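You operate a simulated robot arm through the tools that you are given. There is no shell and no other tool.

You run a simulated robot arm. Do the job below in one go: nothing can be reset, and whatever is moved stays where it is left.

TASK
Couple the air hose, open the valve and set 2.0 bar.
Fine: couple first; the gauge shows the figure at the end.

Only the result counts: the job must be done as asked and must still hold three seconds after the hand-in. Knocking over, shifting, dropping, spilling or breaking anything else fails it.

THE ROBOT
A 7-joint arm with a two-finger parallel gripper, fixed in place. Base frame: the origin is on the floor under the middle of its stand, x ahead of it, y to its left, z up; the work surface is at about z = 850. Lengths are in mm, angles in degrees, forces in N, time in s.
With the tool pointing down near the work surface it reaches from about 240 to 680 mm from the base axis. Its first joint turns from -66.0 to 66.0 degrees. Payload 2.4 kg.
The tool frame sits at the grasp point between the pads (the TCP): z along the fingers, y along the line on which they close. The tips reach 30 mm beyond it. Largest opening 94 mm; finger width 28, thickness 10; the body of the gripper, 50 by 96 mm, starts 55 mm behind the TCP.
Orientation is that of the tool frame in the base frame, as a unit quaternion [x, y, z, w]. With the fingers straight down and closing along the base's y, the tool's x points along the base's -x, its y along +y and its z along -z.

THE INTERFACE
- The arm moves only by the tool move_arm. Its argument "deltas" is a list of rows, each an object of numbers (a shift or turn left out is 0, a gripper value left out holds the last): "tx", "ty", "tz": the shift along the base's x, y, z in mm; "rx", "ry", "rz": the turn, a rotation vector about the base's x, y, z in degrees; "jaw": the finger opening in mm, from 0 to 94. In form: [{"tx": .., "ty": .., "tz": .., "rx": .., "ry": .., "rz": .., "jaw": ..}, ...]. A call has 1 to 20 rows; each row is the pose to reach, as a shift and turn from the pose commanded when the call began. Rows are played at 5 a second. More than 50 mm and 8.6 degrees between two rows, or a gripper value outside its range, and nothing of the call is played. Where a pose cannot be reached the arm comes as near as it can. A force on the tool above 50 N (or 10 N above the force at the start of the call, whichever is more), or a blocked arm, ends the call early, and 0.2 s more pass. Each finger travels about 153 mm/s and halts on what it meets, pressing with about 40 N; the grip force reading is that of the motor and also rises with nothing between the fingers. The clock runs only during rows and for 0.2 s after the last one: add rows that repeat a pose to give the fingers time. The reply holds the time, the measured pose of the TCP, the force on the tool along the base axes, the opening and the grip force, in the units named above and with some noise, with the torque about the TCP (base axes, N m) and any sound that the robot's microphone picked up.
- Cameras (640 x 400 px; columns grow to the right, rows downward): "scene" is fixed at [32.1, 467.3, 1447.8]; the picture's right is [-0.82, -0.58, 0.00], its down [-0.30, 0.43, -0.85] and it looks along [0.49, -0.69, -0.53] (base axes); focal length 341 px, centre (320, 200). "wrist" rides on the gripper at [76, 14, -103] in the tool frame; the picture's right is [-0.18, 0.98, 0.00], its down [-0.75, -0.14, -0.64] and it looks along [-0.63, -0.12, 0.77] (tool axes); focal length 243 px, centre (320, 200). There is no depth. A picture from a camera that has moved, and an enlarged one, comes with that camera's place and axes in the base frame and with its lens.
- get_image(camera): a new picture of that camera. The clock stands still meanwhile.
- inspect(camera, box): a new picture of the part [left, top, right, bottom] of that camera's present view, enlarged. The clock stands still meanwhile.
- finish_job(): hands the job in; it is judged then, once.

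Places have to be worked out from the pictures, the camera data and where the tool is seen. Open the gripper and draw the arm clear of the work before you hand the job in, unless the task says otherwise.

The tools are called after "Emit:" as name(argument=value, ...) on one line, values as JSON. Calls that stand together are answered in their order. move_arm: Moves the arm, as the interface text tells. Its arguments: {"type":"object","properties":{"deltas":{"type":"array"}},"required":["deltas"]} The other tools are called the same way: get_image (camera) takes a picture; inspect (camera, box) takes an enlarged picture of a part of a camera's view; finish_job () hands the job in.

At the start:

```text
time: 0.0
position: [471.4, -43.7, 1207.5]
ee_rot: [-0.001, 1.0, 0.001, 0.0]
ft_force: [0.2, 0.4, 0.1]
torque: [0.02, -0.03, 0.0]
finger_gap: 94.0
finger_force: 0.0
```

scene: 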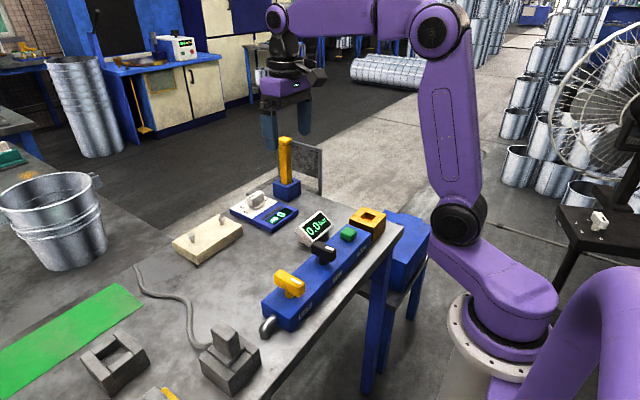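
wrist: 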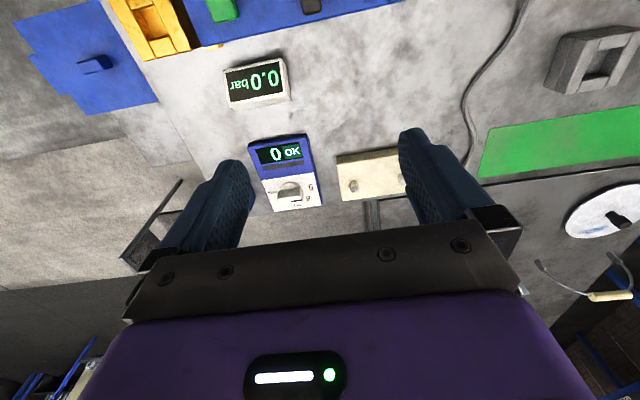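

I start with enlarged views of the bench to identify the hose, coupling, valve and gauge.

Emit:
inspect(camera="scene", box=[240, 190, 420, 340])

Emit:
inspect(camera="scene", box=[60, 250, 300, 400])

Emit:
inspect(camera="scene", box=[160, 120, 340, 270])

Emit:
inspect(camera="wrist", box=[0, 0, 320, 200])

Emit:
inspect(camera="wrist", box=[320, 0, 640, 200])

```text
2.67 times, centred on (330, 265) of scene
camera zoom: at [32.1, 467.3, 1447.8], right [-0.82, -0.58, 0.0], down [-0.3, 0.43, -0.85], along [0.49, -0.69, -0.53], focal length 910 px, centre (293, 27)
```

zoom: 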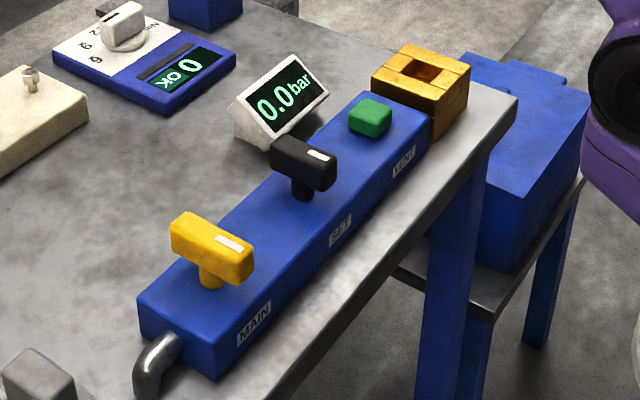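

```text
2.67 times, centred on (180, 325) of scene
camera zoom: at [32.1, 467.3, 1447.8], right [-0.82, -0.58, 0.0], down [-0.3, 0.43, -0.85], along [0.49, -0.69, -0.53], focal length 910 px, centre (693, -133)
```

zoom: 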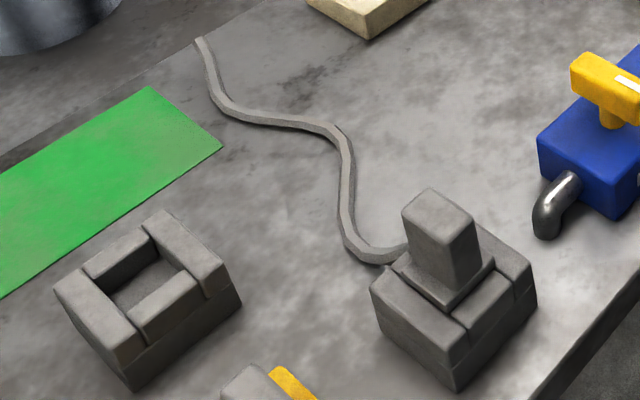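

```text
2.67 times, centred on (250, 195) of scene
camera zoom: at [32.1, 467.3, 1447.8], right [-0.82, -0.58, 0.0], down [-0.3, 0.43, -0.85], along [0.49, -0.69, -0.53], focal length 910 px, centre (507, 213)
```

zoom: 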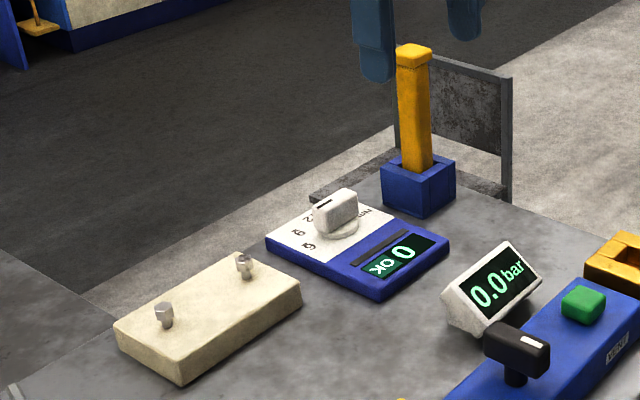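

```text
2.00 times, centred on (160, 100) of wrist
camera zoom: at [396.9, -30.3, 1309.6], right [0.18, 0.98, 0.0], down [0.75, -0.14, 0.64], along [0.63, -0.12, -0.77], focal length 485 px, centre (640, 400)
```

zoom: 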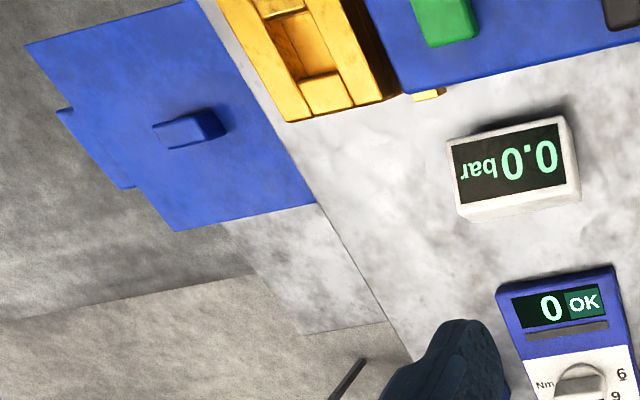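

```text
2.00 times, centred on (480, 100) of wrist
camera zoom: at [396.9, -30.3, 1309.6], right [0.18, 0.98, 0.0], down [0.75, -0.14, 0.64], along [0.63, -0.12, -0.77], focal length 485 px, centre (0, 400)
```

zoom: 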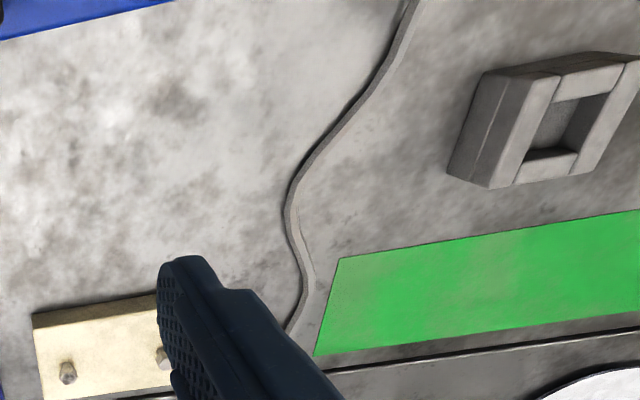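

The blue manifold runs along y at about x = 365 (MAIN lever near y = 90, SET knob, VENT button, gold socket near y = -212). The hose appears to end in a grey plug near (390, 253). I move the wrist camera high over the left side for a better look.

Emit:
move_arm(deltas=[{"tx": -15, "ty": 40}, {"tx": -30, "ty": 80}, {"tx": -45, "ty": 120}, {"tx": -60, "ty": 160}, {"tx": -75, "ty": 200}, {"tx": -95, "ty": 240}, {"tx": -115, "ty": 270}, {"tx": -135, "ty": 300}, {"tx": -135, "ty": 300}])

Emit:
get_image(camera="wrist")

Emit:
get_image(camera="scene")

```text
time: 2.0
position: [337.9, 258.4, 1206.0]
ee_rot: [0.0, 1.0, 0.0, 0.0]
ft_force: [0.2, -0.2, 0.0]
torque: [-0.03, -0.02, 0.01]
finger_gap: 93.9
finger_force: 0.1
```

```text
taken
camera wrist: at [263.8, 272.4, 1308.3], right [0.18, 0.98, 0.0], down [0.75, -0.14, 0.64], along [0.63, -0.12, -0.77], focal length 243 px, centre (320, 200)
```

wrist: 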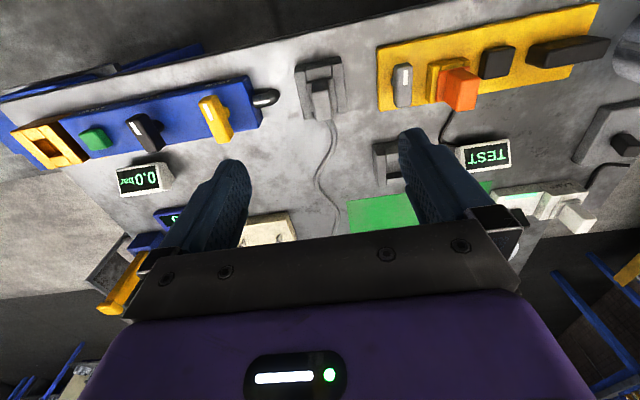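

```text
taken
```

scene: 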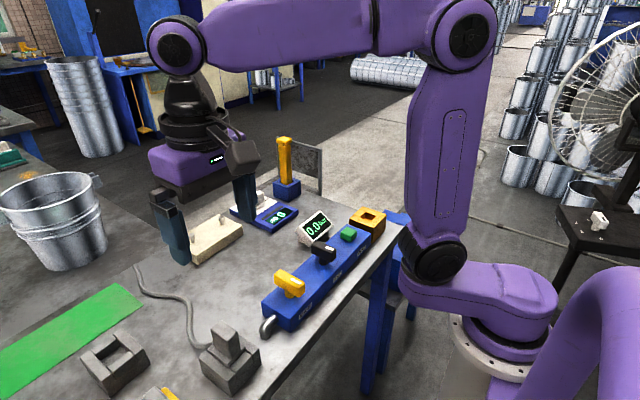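

Emit:
inspect(camera="wrist", box=[0, 60, 300, 260])

Emit:
inspect(camera="wrist", box=[260, 40, 420, 240])

Emit:
inspect(camera="wrist", box=[340, 0, 640, 240])

```text
2.00 times, centred on (150, 160) of wrist
camera zoom: at [263.8, 272.4, 1308.3], right [0.18, 0.98, 0.0], down [0.75, -0.14, 0.64], along [0.63, -0.12, -0.77], focal length 485 px, centre (660, 280)
```

zoom: 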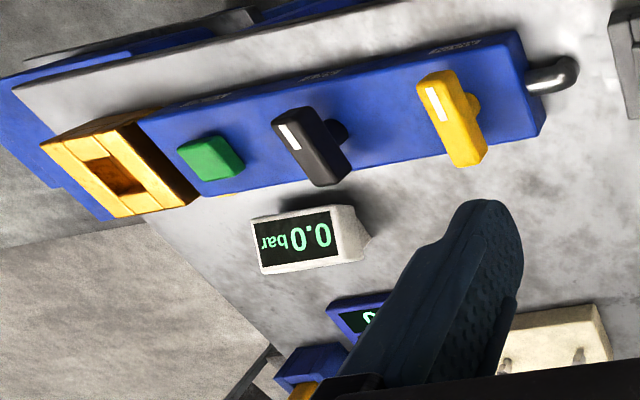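

```text
2.00 times, centred on (340, 140) of wrist
camera zoom: at [263.8, 272.4, 1308.3], right [0.18, 0.98, 0.0], down [0.75, -0.14, 0.64], along [0.63, -0.12, -0.77], focal length 485 px, centre (280, 320)
```

zoom: 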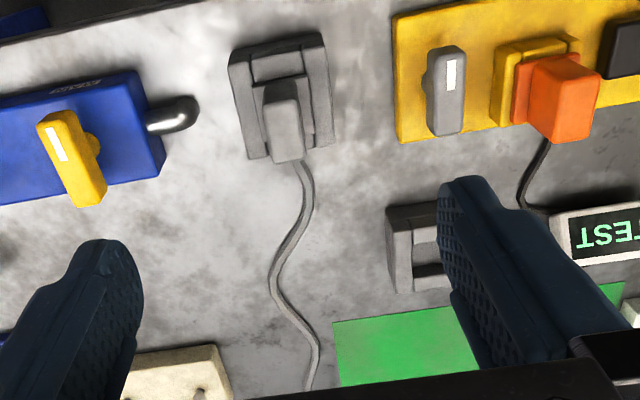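

```text
1.67 times, centred on (490, 120) of wrist
camera zoom: at [263.8, 272.4, 1308.3], right [0.18, 0.98, 0.0], down [0.75, -0.14, 0.64], along [0.63, -0.12, -0.77], focal length 404 px, centre (37, 333)
```

zoom: 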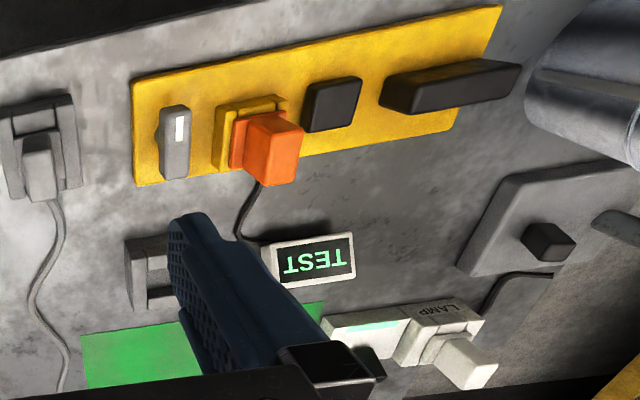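

The left side shows the air plug (grey, with hose) parked in a grey holder near (390, 253); the yellow board with the orange plug and TEST display is a separate station. I lower toward the plug for a close view between the open fingers.

Emit:
move_arm(deltas=[{"tx": -15, "ty": 5, "tz": -40}, {"tx": -30, "ty": 10, "tz": -80}, {"tx": -45, "ty": 15, "tz": -120}, {"tx": -60, "ty": 19, "tz": -157}, {"tx": -60, "ty": 19, "tz": -157}])

Emit:
get_image(camera="wrist")

Emit:
get_image(camera="scene")

```text
time: 3.2
position: [275.9, 276.9, 1051.8]
ee_rot: [0.0, 1.0, 0.0, 0.0]
ft_force: [0.3, -0.9, 0.7]
torque: [0.01, -0.01, 0.02]
finger_gap: 94.1
finger_force: 0.0
```

```text
taken
camera wrist: at [201.2, 289.4, 1154.5], right [0.18, 0.98, 0.0], down [0.75, -0.14, 0.64], along [0.63, -0.12, -0.77], focal length 243 px, centre (320, 200)
```

wrist: 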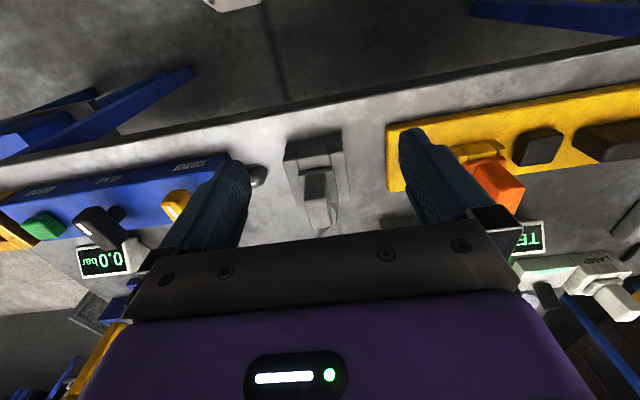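

```text
taken
```

scene: 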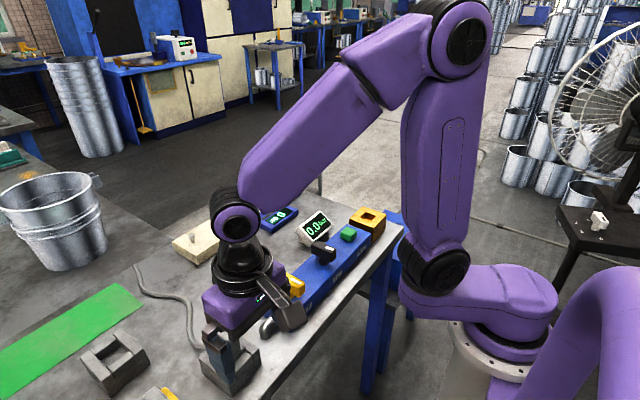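

Emit:
inspect(camera="wrist", box=[250, 110, 410, 250])

Emit:
inspect(camera="wrist", box=[0, 130, 280, 300])

```text
2.86 times, centred on (330, 180) of wrist
camera zoom: at [201.2, 289.4, 1154.5], right [0.18, 0.98, 0.0], down [0.75, -0.14, 0.64], along [0.63, -0.12, -0.77], focal length 693 px, centre (291, 257)
```

zoom: 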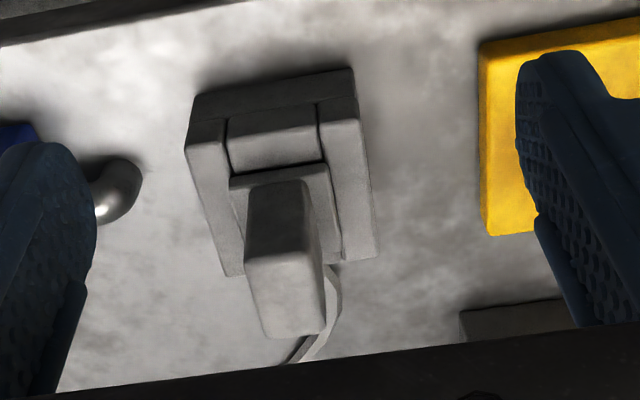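

```text
2.29 times, centred on (140, 215) of wrist
camera zoom: at [201.2, 289.4, 1154.5], right [0.18, 0.98, 0.0], down [0.75, -0.14, 0.64], along [0.63, -0.12, -0.77], focal length 555 px, centre (731, 166)
```

zoom: 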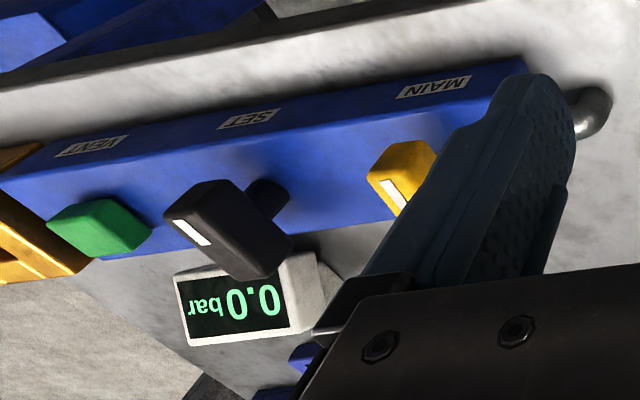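

The plug's grip block is about 24 mm (y) × 41 mm (x), centred near (376, 256), with its top at about z = 964 and its flange at about z = 917. Before grasping I look at the gold socket and the manifold controls up close.

Emit:
move_arm(deltas=[{"ty": -45, "tz": 10}, {"ty": -90, "tz": 20}, {"ty": -135, "tz": 30}, {"ty": -180, "tz": 30}, {"ty": -225, "tz": 30}, {"ty": -270, "tz": 30}, {"ty": -270, "tz": 30}])

Emit:
get_image(camera="wrist")

Emit:
get_image(camera="scene")

```text
time: 4.8
position: [275.3, 7.7, 1078.1]
ee_rot: [0.001, 1.0, -0.001, 0.0]
ft_force: [-0.5, -0.5, -0.7]
torque: [0.03, 0.03, 0.02]
finger_gap: 93.9
finger_force: 0.0
```

```text
taken
camera wrist: at [200.9, 20.9, 1180.8], right [0.18, 0.98, 0.0], down [0.75, -0.14, 0.64], along [0.63, -0.12, -0.77], focal length 243 px, centre (320, 200)
```

wrist: 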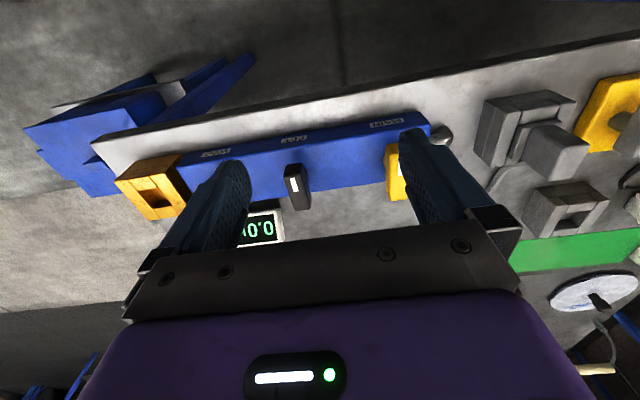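

```text
taken
```

scene: 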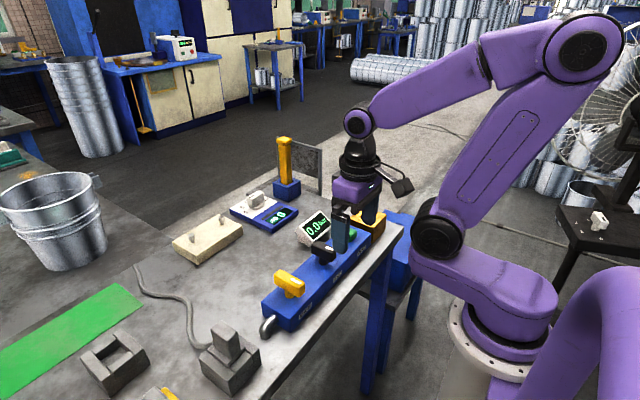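

Emit:
inspect(camera="wrist", box=[220, 90, 440, 240])

Emit:
inspect(camera="wrist", box=[80, 120, 240, 240])

Emit:
move_arm(deltas=[{"ty": -45}, {"ty": -90}, {"ty": -135}, {"ty": -180}, {"ty": -205}, {"ty": -205}])

Emit:
get_image(camera="wrist")

Emit:
inspect(camera="wrist", box=[220, 80, 420, 230])

```text
2.67 times, centred on (330, 165) of wrist
camera zoom: at [200.9, 20.9, 1180.8], right [0.18, 0.98, 0.0], down [0.75, -0.14, 0.64], along [0.63, -0.12, -0.77], focal length 647 px, centre (293, 293)
```

zoom: 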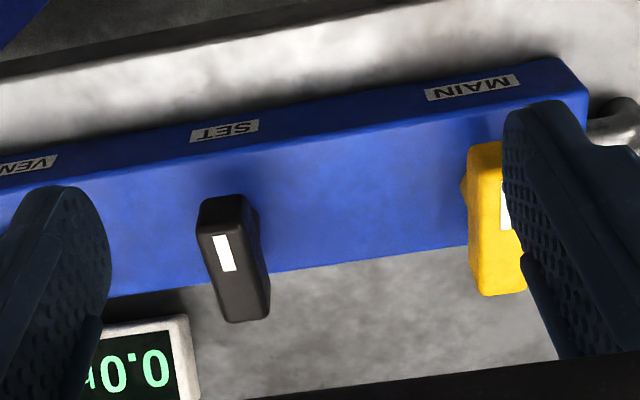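

```text
3.33 times, centred on (160, 180) of wrist
camera zoom: at [200.9, 20.9, 1180.8], right [0.18, 0.98, 0.0], down [0.75, -0.14, 0.64], along [0.63, -0.12, -0.77], focal length 809 px, centre (853, 267)
```

zoom: 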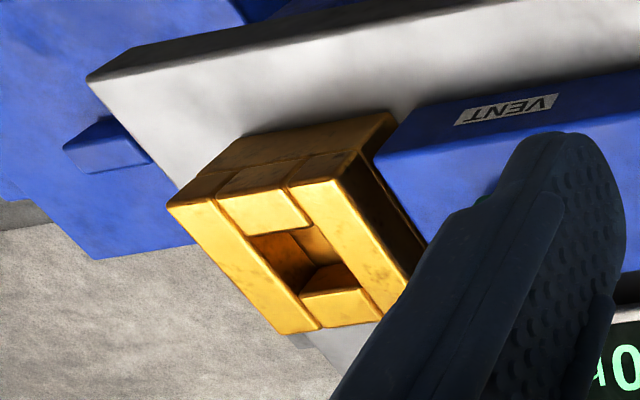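

```text
time: 6.2
position: [278.1, -201.4, 1079.8]
ee_rot: [0.0, 1.0, 0.0, 0.0]
ft_force: [0.6, 0.8, 0.1]
torque: [-0.02, 0.03, -0.01]
finger_gap: 94.1
finger_force: 0.0
```

```text
taken
camera wrist: at [202.4, -187.4, 1181.7], right [0.18, 0.98, 0.0], down [0.75, -0.14, 0.64], along [0.63, -0.12, -0.77], focal length 243 px, centre (320, 200)
```

wrist: 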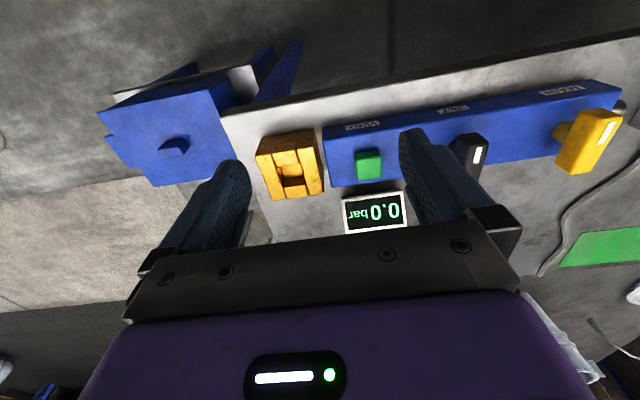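

```text
2.67 times, centred on (320, 155) of wrist
camera zoom: at [202.4, -187.4, 1181.7], right [0.18, 0.98, 0.0], down [0.75, -0.14, 0.64], along [0.63, -0.12, -0.77], focal length 647 px, centre (320, 320)
```

zoom: 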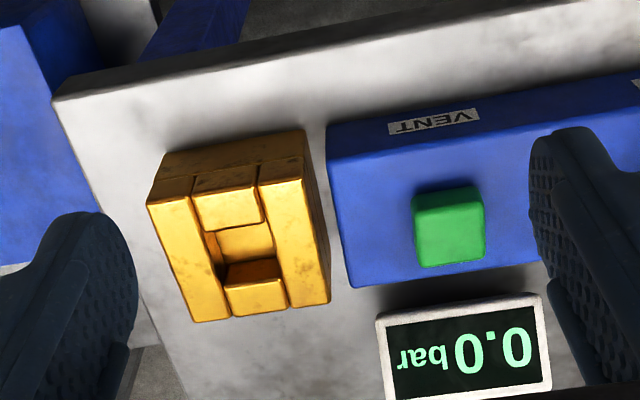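

Triangulating, the gold socket's hole centre is near (383, -261) with its top at about z = 902. The SET knob is near (382, -38) and the MAIN lever near (380, 88), both with handles lying along x. I return to hover over the plug.

Emit:
move_arm(deltas=[{"tx": 10, "ty": 45}, {"tx": 20, "ty": 90}, {"tx": 30, "ty": 135}, {"tx": 40, "ty": 180}, {"tx": 50, "ty": 225}, {"tx": 60, "ty": 270}, {"tx": 70, "ty": 315}, {"tx": 80, "ty": 360}, {"tx": 90, "ty": 405}, {"tx": 100, "ty": 445}, {"tx": 100.6, "ty": 455.7, "tz": -30}, {"tx": 100.6, "ty": 455.7, "tz": -50}, {"tx": 100.6, "ty": 455.7, "tz": -50}])

Emit:
get_image(camera="wrist")

Emit:
inspect(camera="scene", box=[150, 280, 310, 400])

```text
time: 9.0
position: [376.9, 258.0, 1032.0]
ee_rot: [-0.001, 1.0, 0.0, 0.0]
ft_force: [-0.5, -0.2, -0.3]
torque: [0.01, 0.01, -0.03]
finger_gap: 94.2
finger_force: 0.0
```

```text
taken
camera wrist: at [302.7, 270.5, 1133.9], right [0.18, 0.98, 0.0], down [0.75, -0.14, 0.64], along [0.63, -0.12, -0.77], focal length 243 px, centre (320, 200)
```

wrist: 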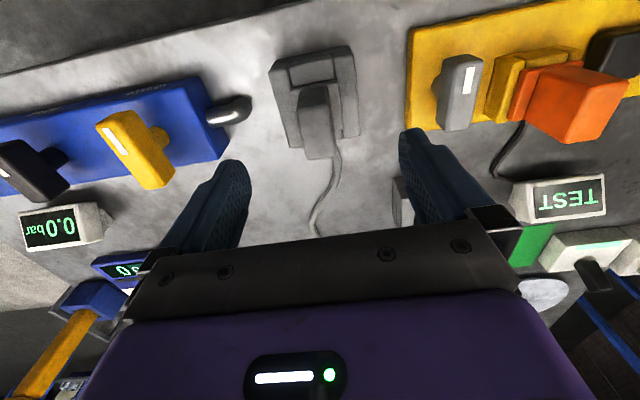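

```text
3.33 times, centred on (230, 340) of scene
camera zoom: at [32.1, 467.3, 1447.8], right [-0.82, -0.58, 0.0], down [-0.3, 0.43, -0.85], along [0.49, -0.69, -0.53], focal length 1138 px, centre (620, -267)
```

zoom: 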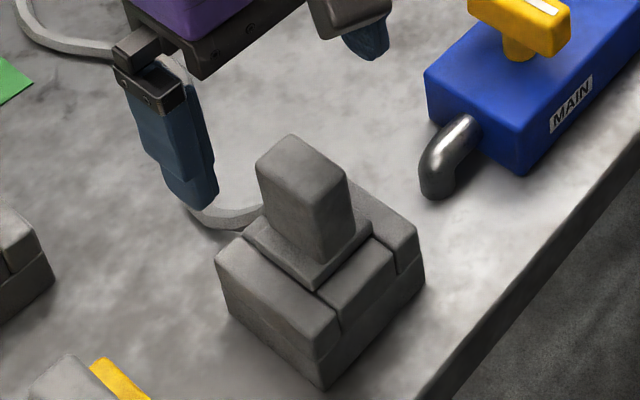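

The plug is between the fingers in view. I zoom in to measure its offset from the grasp line before descending.

Emit:
inspect(camera="wrist", box=[230, 30, 420, 190])

Emit:
inspect(camera="wrist", box=[0, 60, 270, 260])

```text
2.50 times, centred on (325, 110) of wrist
camera zoom: at [302.7, 270.5, 1133.9], right [0.18, 0.98, 0.0], down [0.75, -0.14, 0.64], along [0.63, -0.12, -0.77], focal length 606 px, centre (308, 425)
```

zoom: 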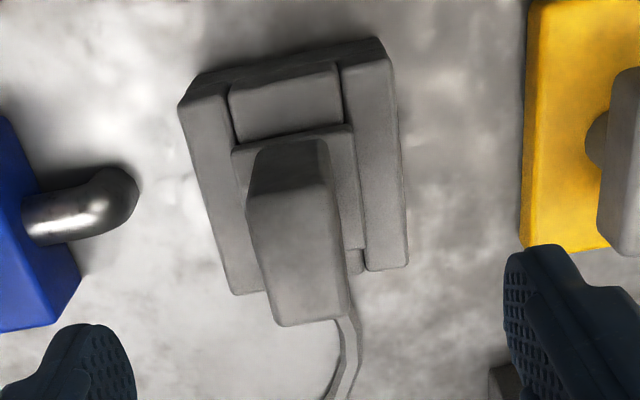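

```text
2.00 times, centred on (135, 160) of wrist
camera zoom: at [302.7, 270.5, 1133.9], right [0.18, 0.98, 0.0], down [0.75, -0.14, 0.64], along [0.63, -0.12, -0.77], focal length 485 px, centre (690, 280)
```

zoom: 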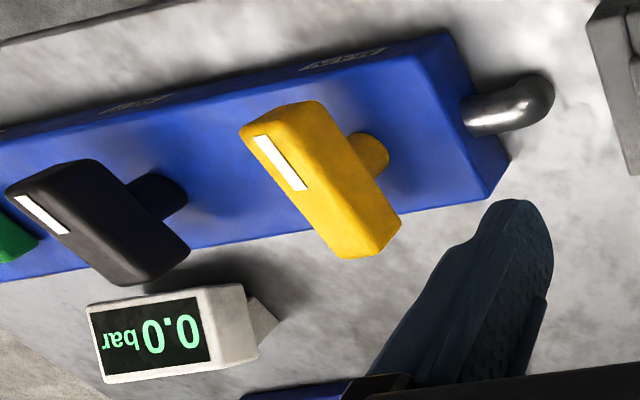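

The plug's top-face centre computes to about (379, 255), aligned with the base axes. I descend so the tips stop just above the flange, then close on the block.

Emit:
move_arm(deltas=[{"tx": 1, "ty": -1, "tz": -20, "jaw": 94}, {"tx": 1, "ty": -1, "tz": -45}, {"tx": 1, "ty": -1, "tz": -65}, {"tx": 1, "ty": -1, "tz": -75}, {"tx": 1, "ty": -1, "tz": -75}])

Emit:
get_image(camera="wrist")

Emit:
inspect(camera="scene", box=[150, 280, 310, 400])

```text
time: 10.2
position: [379.5, 255.0, 955.9]
ee_rot: [0.001, 1.0, 0.0, 0.0]
ft_force: [0.9, 0.1, 0.2]
torque: [0.0, 0.01, -0.01]
finger_gap: 93.9
finger_force: 0.1
```

```text
taken
camera wrist: at [304.1, 268.2, 1058.0], right [0.18, 0.98, 0.0], down [0.75, -0.14, 0.64], along [0.63, -0.12, -0.77], focal length 243 px, centre (320, 200)
```

wrist: 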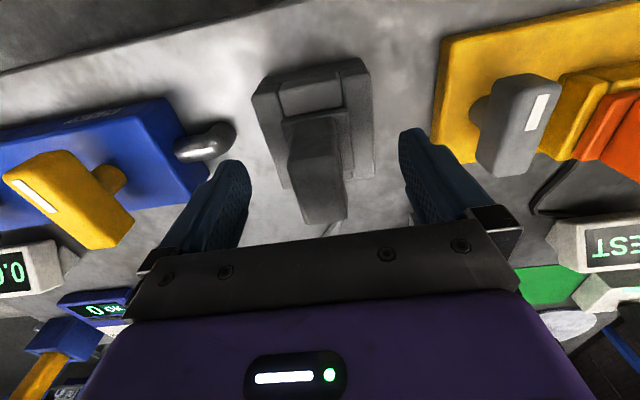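

```text
3.33 times, centred on (230, 340) of scene
camera zoom: at [32.1, 467.3, 1447.8], right [-0.82, -0.58, 0.0], down [-0.3, 0.43, -0.85], along [0.49, -0.69, -0.53], focal length 1138 px, centre (620, -267)
```

zoom: 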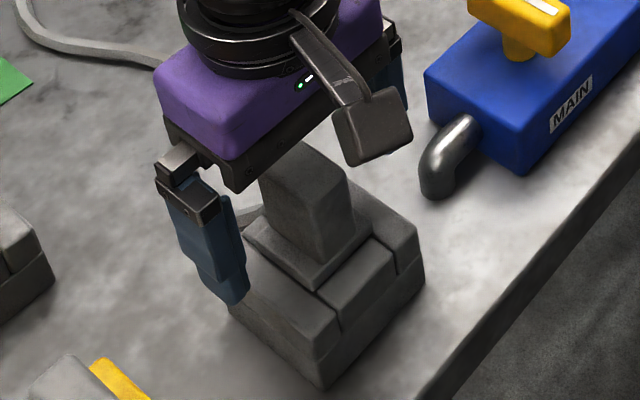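

The fingers straddle the block with clearance all round. I close the gripper.

Emit:
move_arm(deltas=[{"jaw": 60}, {"jaw": 35}, {"jaw": 15}, {"jaw": 15}, {"jaw": 15}])

Emit:
get_image(camera="wrist")

```text
time: 11.4
position: [378.8, 256.2, 955.5]
ee_rot: [-0.001, 1.0, 0.0, 0.0]
ft_force: [-0.3, -0.7, 0.8]
torque: [-0.06, 0.03, 0.03]
finger_gap: 30.2
finger_force: 39.9
```

```text
taken
camera wrist: at [304.1, 268.2, 1058.2], right [0.18, 0.98, 0.0], down [0.75, -0.14, 0.64], along [0.63, -0.12, -0.77], focal length 243 px, centre (320, 200)
```

wrist: 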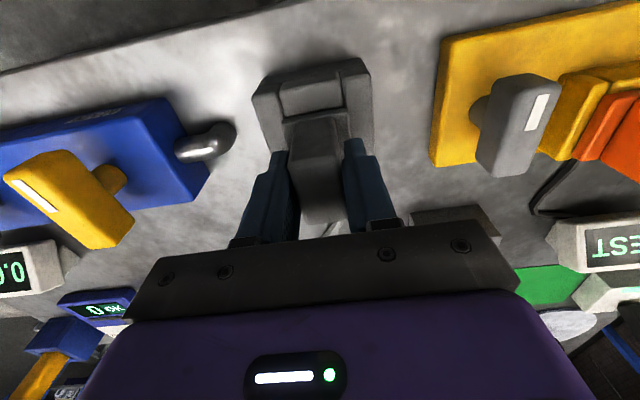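

It gripped firmly at 30 mm. I lift the plug slowly straight up and watch the force.

Emit:
move_arm(deltas=[{"tz": 4}, {"tz": 8}, {"tz": 14}, {"tz": 22}, {"tz": 30}, {"tz": 40}, {"tz": 40}])

Emit:
get_image(camera="wrist")

Emit:
inspect(camera="scene", box=[130, 260, 330, 400])

```text
time: 13.0
position: [377.3, 255.8, 995.4]
ee_rot: [0.0, 1.0, 0.0, 0.0]
ft_force: [-0.3, -0.2, -2.9]
torque: [0.0, -0.02, -0.02]
finger_gap: 29.9
finger_force: 39.9
```

```text
taken
camera wrist: at [303.4, 268.7, 1097.4], right [0.18, 0.98, 0.0], down [0.75, -0.14, 0.64], along [0.63, -0.12, -0.77], focal length 243 px, centre (320, 200)
```

wrist: 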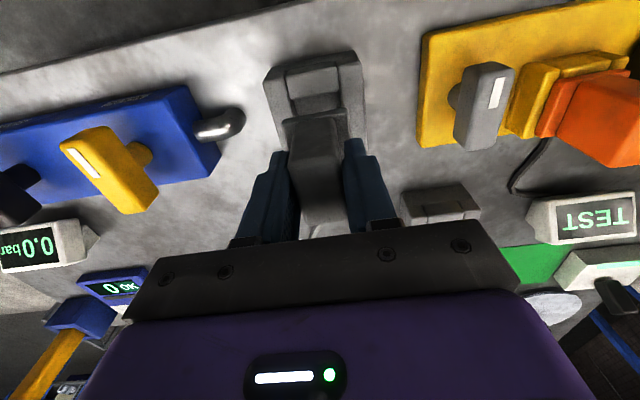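

```text
2.86 times, centred on (230, 330) of scene
camera zoom: at [32.2, 467.3, 1447.8], right [-0.82, -0.58, 0.0], down [-0.3, 0.43, -0.85], along [0.49, -0.69, -0.53], focal length 976 px, centre (577, -171)
```

zoom: 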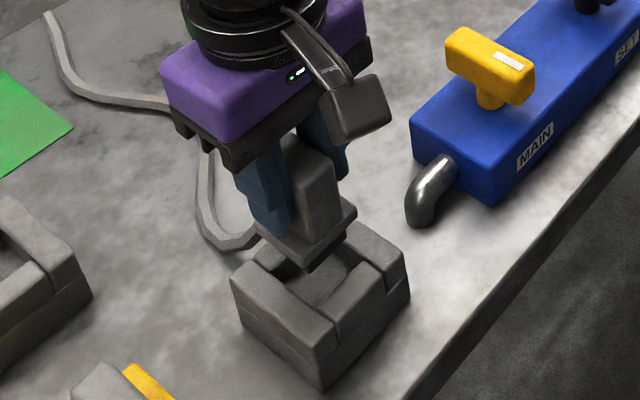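

The plug came free (weight about 3 N) and the hose follows. I lift further and look at the plug's pin from the scene camera.

Emit:
move_arm(deltas=[{"tz": 20}, {"tz": 40}, {"tz": 60}, {"tz": 80}, {"tz": 80}])

Emit:
inspect(camera="scene", box=[130, 220, 330, 400])

Emit:
get_image(camera="wrist")

```text
time: 14.2
position: [376.6, 257.6, 1075.3]
ee_rot: [0.0, 1.0, -0.001, 0.0]
ft_force: [1.4, -0.9, -2.3]
torque: [0.01, 0.02, 0.03]
finger_gap: 30.1
finger_force: 40.0
```

```text
2.22 times, centred on (230, 310) of scene
camera zoom: at [32.2, 467.3, 1447.8], right [-0.82, -0.58, 0.0], down [-0.3, 0.43, -0.85], along [0.49, -0.69, -0.53], focal length 759 px, centre (520, -44)
```

zoom: 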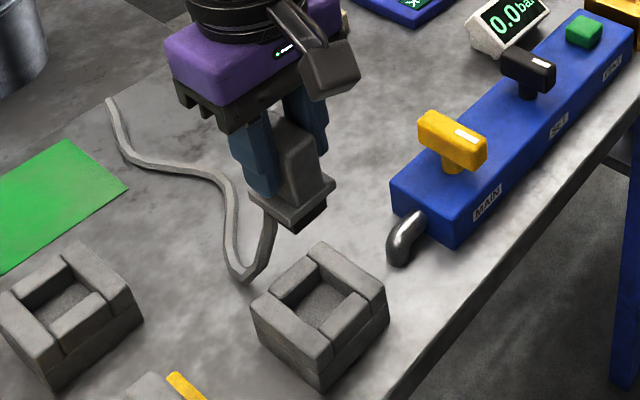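

```text
taken
camera wrist: at [302.1, 269.8, 1177.1], right [0.18, 0.98, 0.0], down [0.75, -0.14, 0.64], along [0.63, -0.12, -0.77], focal length 243 px, centre (320, 200)
```

wrist: 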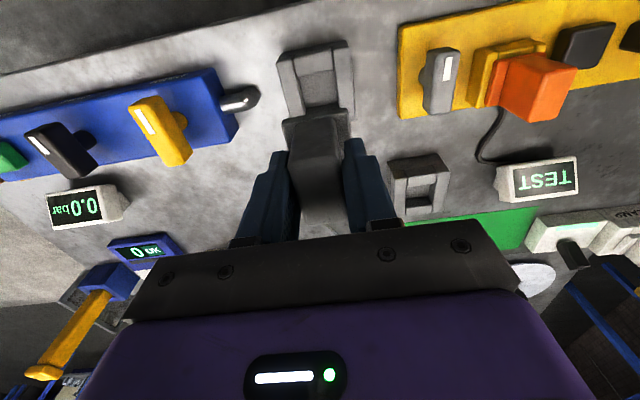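

The pin below the flange is visible. I zoom in to judge its size and how far it reaches below the flange.

Emit:
inspect(camera="scene", box=[195, 260, 295, 340])

Emit:
inspect(camera="wrist", box=[250, 30, 390, 240])

```text
5.00 times, centred on (245, 300) of scene
camera zoom: at [32.2, 467.3, 1447.8], right [-0.82, -0.58, 0.0], down [-0.3, 0.43, -0.85], along [0.49, -0.69, -0.53], focal length 1707 px, centre (695, -300)
```

zoom: 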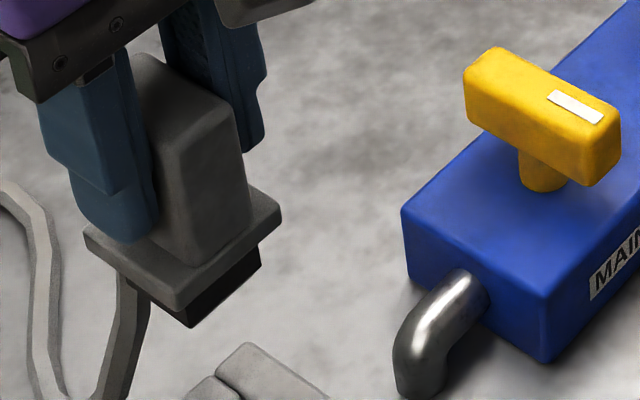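

```text
1.90 times, centred on (320, 135) of wrist
camera zoom: at [302.1, 269.8, 1177.1], right [0.18, 0.98, 0.0], down [0.75, -0.14, 0.64], along [0.63, -0.12, -0.77], focal length 462 px, centre (320, 324)
```

zoom: 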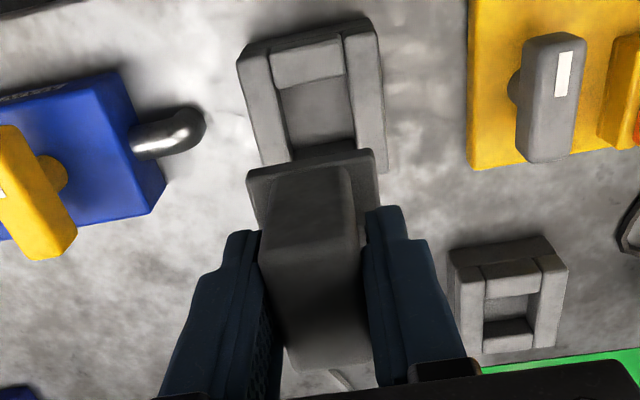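

The pin is a shallow square, roughly 32 mm across, and the hole of the gold socket is close to that. I carry the plug at this safe height toward the socket, watching the force in case the hose pulls.

Emit:
move_arm(deltas=[{"ty": -20, "tz": 10}, {"ty": -60, "tz": 25}, {"ty": -100, "tz": 25}, {"ty": -140, "tz": 25}, {"ty": -180, "tz": 25}, {"ty": -220, "tz": 25}, {"ty": -250, "tz": 25}, {"ty": -250, "tz": 25}])

Emit:
get_image(camera="scene")

Emit:
get_image(camera="wrist")

```text
time: 16.0
position: [377.3, 5.3, 1100.5]
ee_rot: [0.001, 1.0, 0.0, 0.001]
ft_force: [-0.1, 0.4, -2.7]
torque: [-0.01, -0.02, 0.01]
finger_gap: 29.6
finger_force: 39.8
```

```text
taken
```

scene: 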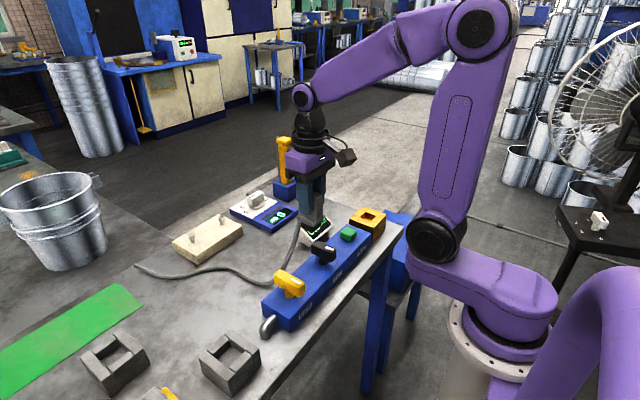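

```text
taken
camera wrist: at [304.0, 18.4, 1203.1], right [0.18, 0.98, 0.0], down [0.75, -0.14, 0.64], along [0.63, -0.12, -0.77], focal length 243 px, centre (320, 200)
```

wrist: 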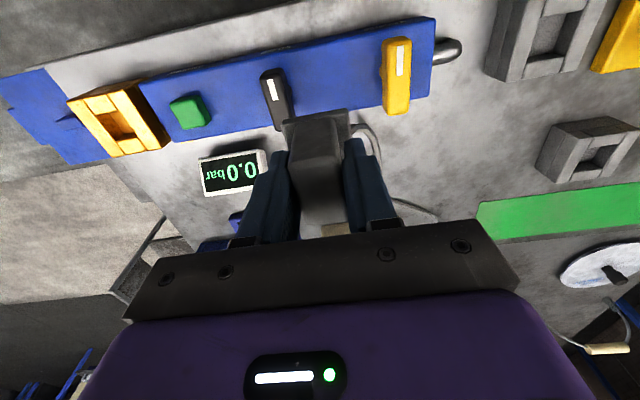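

There is no hose drag. I continue to hover over the gold socket.

Emit:
move_arm(deltas=[{"ty": -20}, {"ty": -60}, {"ty": -100, "tx": 1}, {"ty": -140, "tx": 2}, {"ty": -180, "tx": 3}, {"ty": -220, "tx": 4}, {"ty": -250, "tx": 4, "tz": -10}, {"ty": -265, "tx": 4, "tz": -25}, {"ty": -265, "tx": 4, "tz": -25}, {"ty": -265, "tx": 4, "tz": -25}])

Emit:
get_image(camera="scene")

Emit:
inspect(camera="wrist", box=[250, 30, 390, 240])

```text
time: 18.2
position: [381.1, -260.3, 1073.2]
ee_rot: [0.0, 1.0, 0.0, 0.0]
ft_force: [0.6, 0.3, -2.4]
torque: [0.02, 0.02, 0.0]
finger_gap: 30.1
finger_force: 40.0
```

```text
taken
```

scene: 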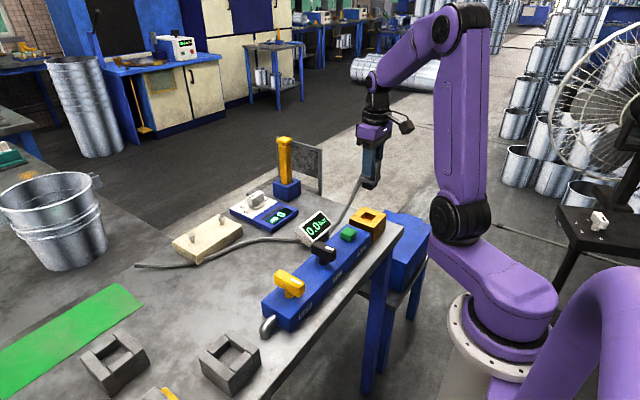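

```text
1.90 times, centred on (320, 135) of wrist
camera zoom: at [307.7, -247.8, 1176.3], right [0.18, 0.98, 0.0], down [0.75, -0.14, 0.64], along [0.63, -0.12, -0.77], focal length 462 px, centre (320, 324)
```

zoom: 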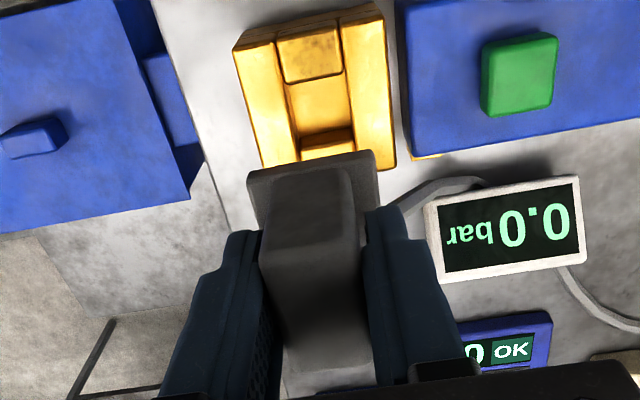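

The socket sits under the plug just as the grey holder did. I zoom in to compare edges precisely.

Emit:
inspect(camera="wrist", box=[260, 25, 380, 130])

Emit:
inspect(camera="scene", box=[330, 140, 430, 250])

```text
3.81 times, centred on (320, 78) of wrist
camera zoom: at [307.7, -247.8, 1176.3], right [0.18, 0.98, 0.0], down [0.75, -0.14, 0.64], along [0.63, -0.12, -0.77], focal length 924 px, centre (320, 667)
```

zoom: 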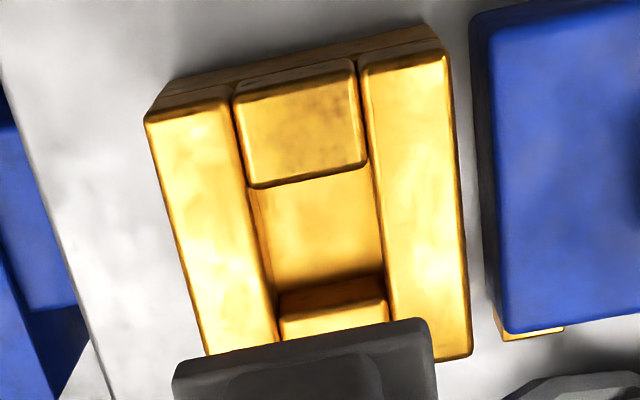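

```text
3.64 times, centred on (380, 195) of scene
camera zoom: at [32.2, 467.2, 1447.8], right [-0.82, -0.58, 0.0], down [-0.3, 0.43, -0.85], along [0.49, -0.69, -0.53], focal length 1242 px, centre (102, 218)
```

zoom: 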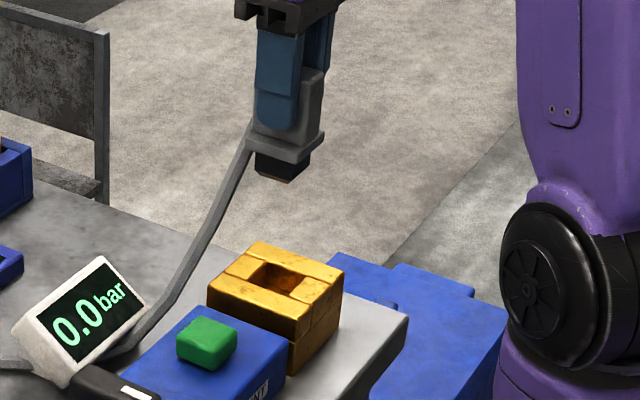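

Re-triangulating with both views: the flange top is 53 mm below the TCP, the plug centre lies about 4 mm ahead (+x) of the TCP, and the gold hole centre is near (380.7, -259.1) with its top at z = 904. I zoom in on the pin to confirm its size.

Emit:
inspect(camera="scene", box=[385, 150, 435, 200])

Emit:
inspect(camera="scene", box=[345, 150, 405, 200])

Emit:
inspect(camera="scene", box=[340, 195, 400, 245])

```text
8.00 times, centred on (410, 175) of scene
camera zoom: at [32.2, 467.2, 1447.8], right [-0.82, -0.58, 0.0], down [-0.3, 0.43, -0.85], along [0.49, -0.69, -0.53], focal length 2731 px, centre (-400, 400)
```

zoom: 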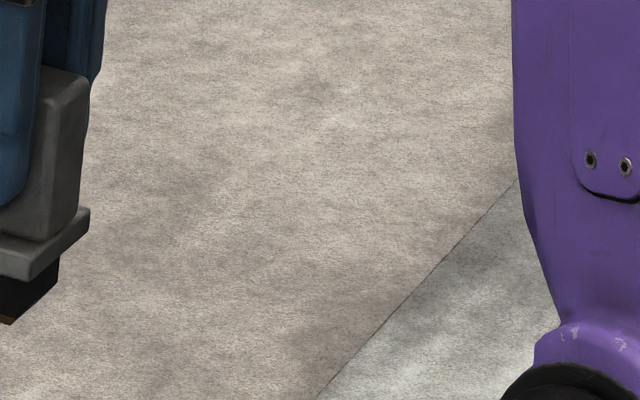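

```text
8.00 times, centred on (375, 175) of scene
camera zoom: at [32.2, 467.2, 1447.8], right [-0.82, -0.58, 0.0], down [-0.3, 0.43, -0.85], along [0.49, -0.69, -0.53], focal length 2731 px, centre (-120, 400)
```

zoom: 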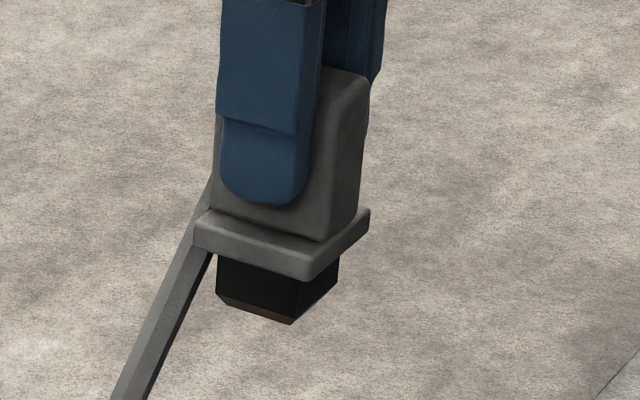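

```text
8.00 times, centred on (370, 220) of scene
camera zoom: at [32.2, 467.2, 1447.8], right [-0.82, -0.58, 0.0], down [-0.3, 0.43, -0.85], along [0.49, -0.69, -0.53], focal length 2731 px, centre (-80, 40)
```

zoom: 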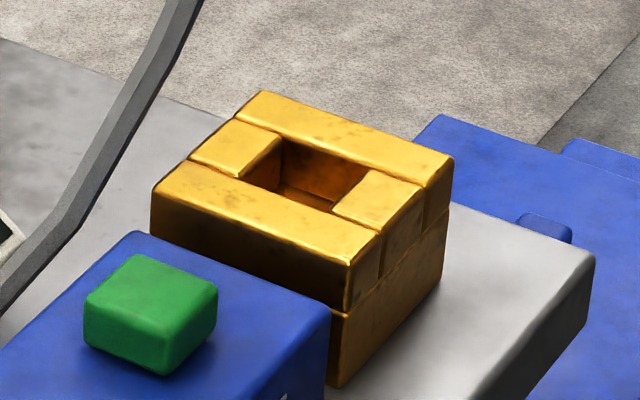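

The pin is about 31–32 mm square with a chamfered tip, 17 mm long, and the hole is about 35 × 32 mm. I shift to my best alignment and lower until the pin is just above the socket, then check again.

Emit:
move_arm(deltas=[{"tx": -2, "ty": 0.5, "tz": -20}, {"tx": -4.7, "ty": 0.8, "tz": -45}, {"tx": -4.7, "ty": 0.8, "tz": -65}, {"tx": -4.7, "ty": 0.8, "tz": -75}, {"tx": -4.7, "ty": 0.8, "tz": -75}, {"tx": -4.7, "ty": 0.8, "tz": -75}])

Emit:
inspect(camera="wrist", box=[250, 40, 390, 150])

Emit:
inspect(camera="scene", box=[330, 170, 410, 250])

```text
time: 19.6
position: [378.3, -258.7, 1000.8]
ee_rot: [0.0, 1.0, 0.0, 0.0]
ft_force: [0.6, 0.2, -2.5]
torque: [-0.02, -0.04, 0.0]
finger_gap: 30.0
finger_force: 40.1
```

```text
3.64 times, centred on (320, 95) of wrist
camera zoom: at [302.6, -245.7, 1102.6], right [0.18, 0.98, 0.0], down [0.75, -0.14, 0.64], along [0.63, -0.12, -0.77], focal length 882 px, centre (320, 582)
```

zoom: 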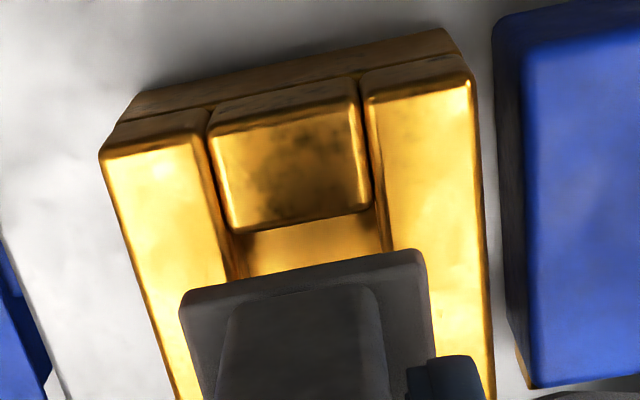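

```text
5.00 times, centred on (370, 210) of scene
camera zoom: at [32.2, 467.2, 1447.8], right [-0.82, -0.58, 0.0], down [-0.3, 0.43, -0.85], along [0.49, -0.69, -0.53], focal length 1707 px, centre (70, 150)
```

zoom: 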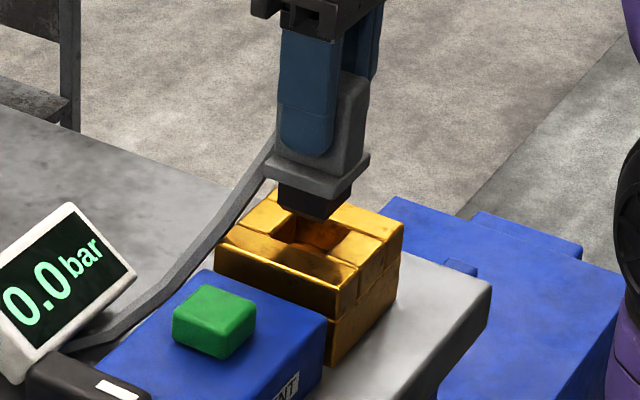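

The alignment looks good: plug flange centre at y ≈ -259.3, socket centre at y ≈ -260, and edges parallel. I nudge slightly and lower in small steps while watching the force.

Emit:
move_arm(deltas=[{"tx": 0.2, "ty": -0.6, "tz": -6}, {"tx": 0.2, "ty": -0.6, "tz": -12}, {"tx": 0.2, "ty": -0.6, "tz": -16}, {"tx": 0.2, "ty": -0.6, "tz": -19}, {"tx": 0.2, "ty": -0.6, "tz": -22}, {"tx": 0.2, "ty": -0.6, "tz": -24}, {"tx": 0.2, "ty": -0.6, "tz": -24}])

Emit:
inspect(camera="wrist", box=[250, 40, 390, 150])

Emit:
inspect(camera="scene", box=[330, 170, 410, 250])

```text
time: 21.2
position: [376.7, -258.6, 976.7]
ee_rot: [0.0, 1.0, 0.0, 0.001]
ft_force: [-0.9, -0.1, -2.6]
torque: [0.01, -0.01, -0.02]
finger_gap: 30.1
finger_force: 40.3
```

```text
3.64 times, centred on (320, 95) of wrist
camera zoom: at [303.1, -246.2, 1078.5], right [0.18, 0.98, 0.0], down [0.75, -0.14, 0.64], along [0.63, -0.12, -0.77], focal length 882 px, centre (320, 582)
```

zoom: 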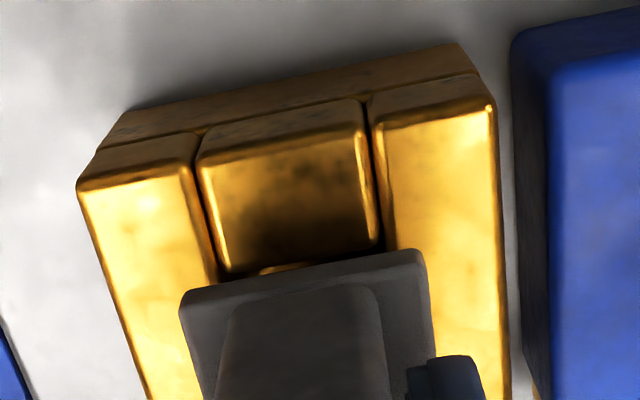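

```text
5.00 times, centred on (370, 210) of scene
camera zoom: at [32.2, 467.2, 1447.8], right [-0.82, -0.58, 0.0], down [-0.3, 0.43, -0.85], along [0.49, -0.69, -0.53], focal length 1707 px, centre (70, 150)
```

zoom: 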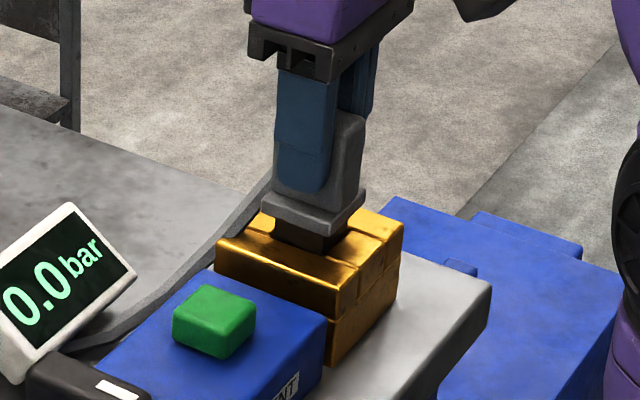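

No contact yet at 977. The closer view puts the socket about 1 mm further toward -y, so I shift that much and continue down slowly.

Emit:
move_arm(deltas=[{"ty": -1.0}, {"ty": -1.0, "tz": -2}, {"ty": -1.0, "tz": -4}, {"ty": -1.0, "tz": -6}, {"ty": -1.0, "tz": -6}])

Emit:
inspect(camera="scene", box=[330, 170, 410, 250])

```text
time: 22.4
position: [378.0, -259.8, 970.0]
ee_rot: [0.0, 1.0, -0.001, 0.0]
ft_force: [-0.1, 0.0, -1.7]
torque: [-0.04, 0.0, 0.01]
finger_gap: 30.1
finger_force: 40.0
```

```text
5.00 times, centred on (370, 210) of scene
camera zoom: at [32.2, 467.2, 1447.8], right [-0.82, -0.58, 0.0], down [-0.3, 0.43, -0.85], along [0.49, -0.69, -0.53], focal length 1707 px, centre (70, 150)
```

zoom: 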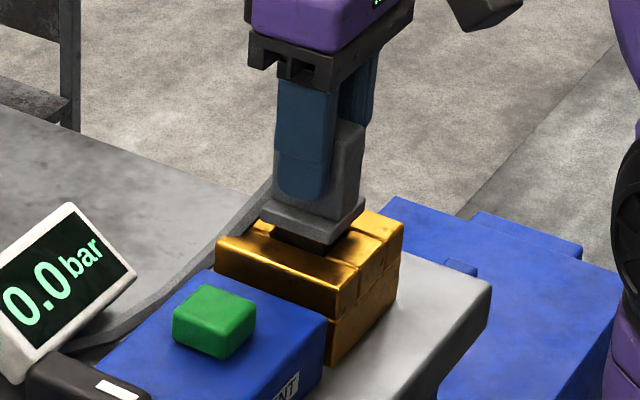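

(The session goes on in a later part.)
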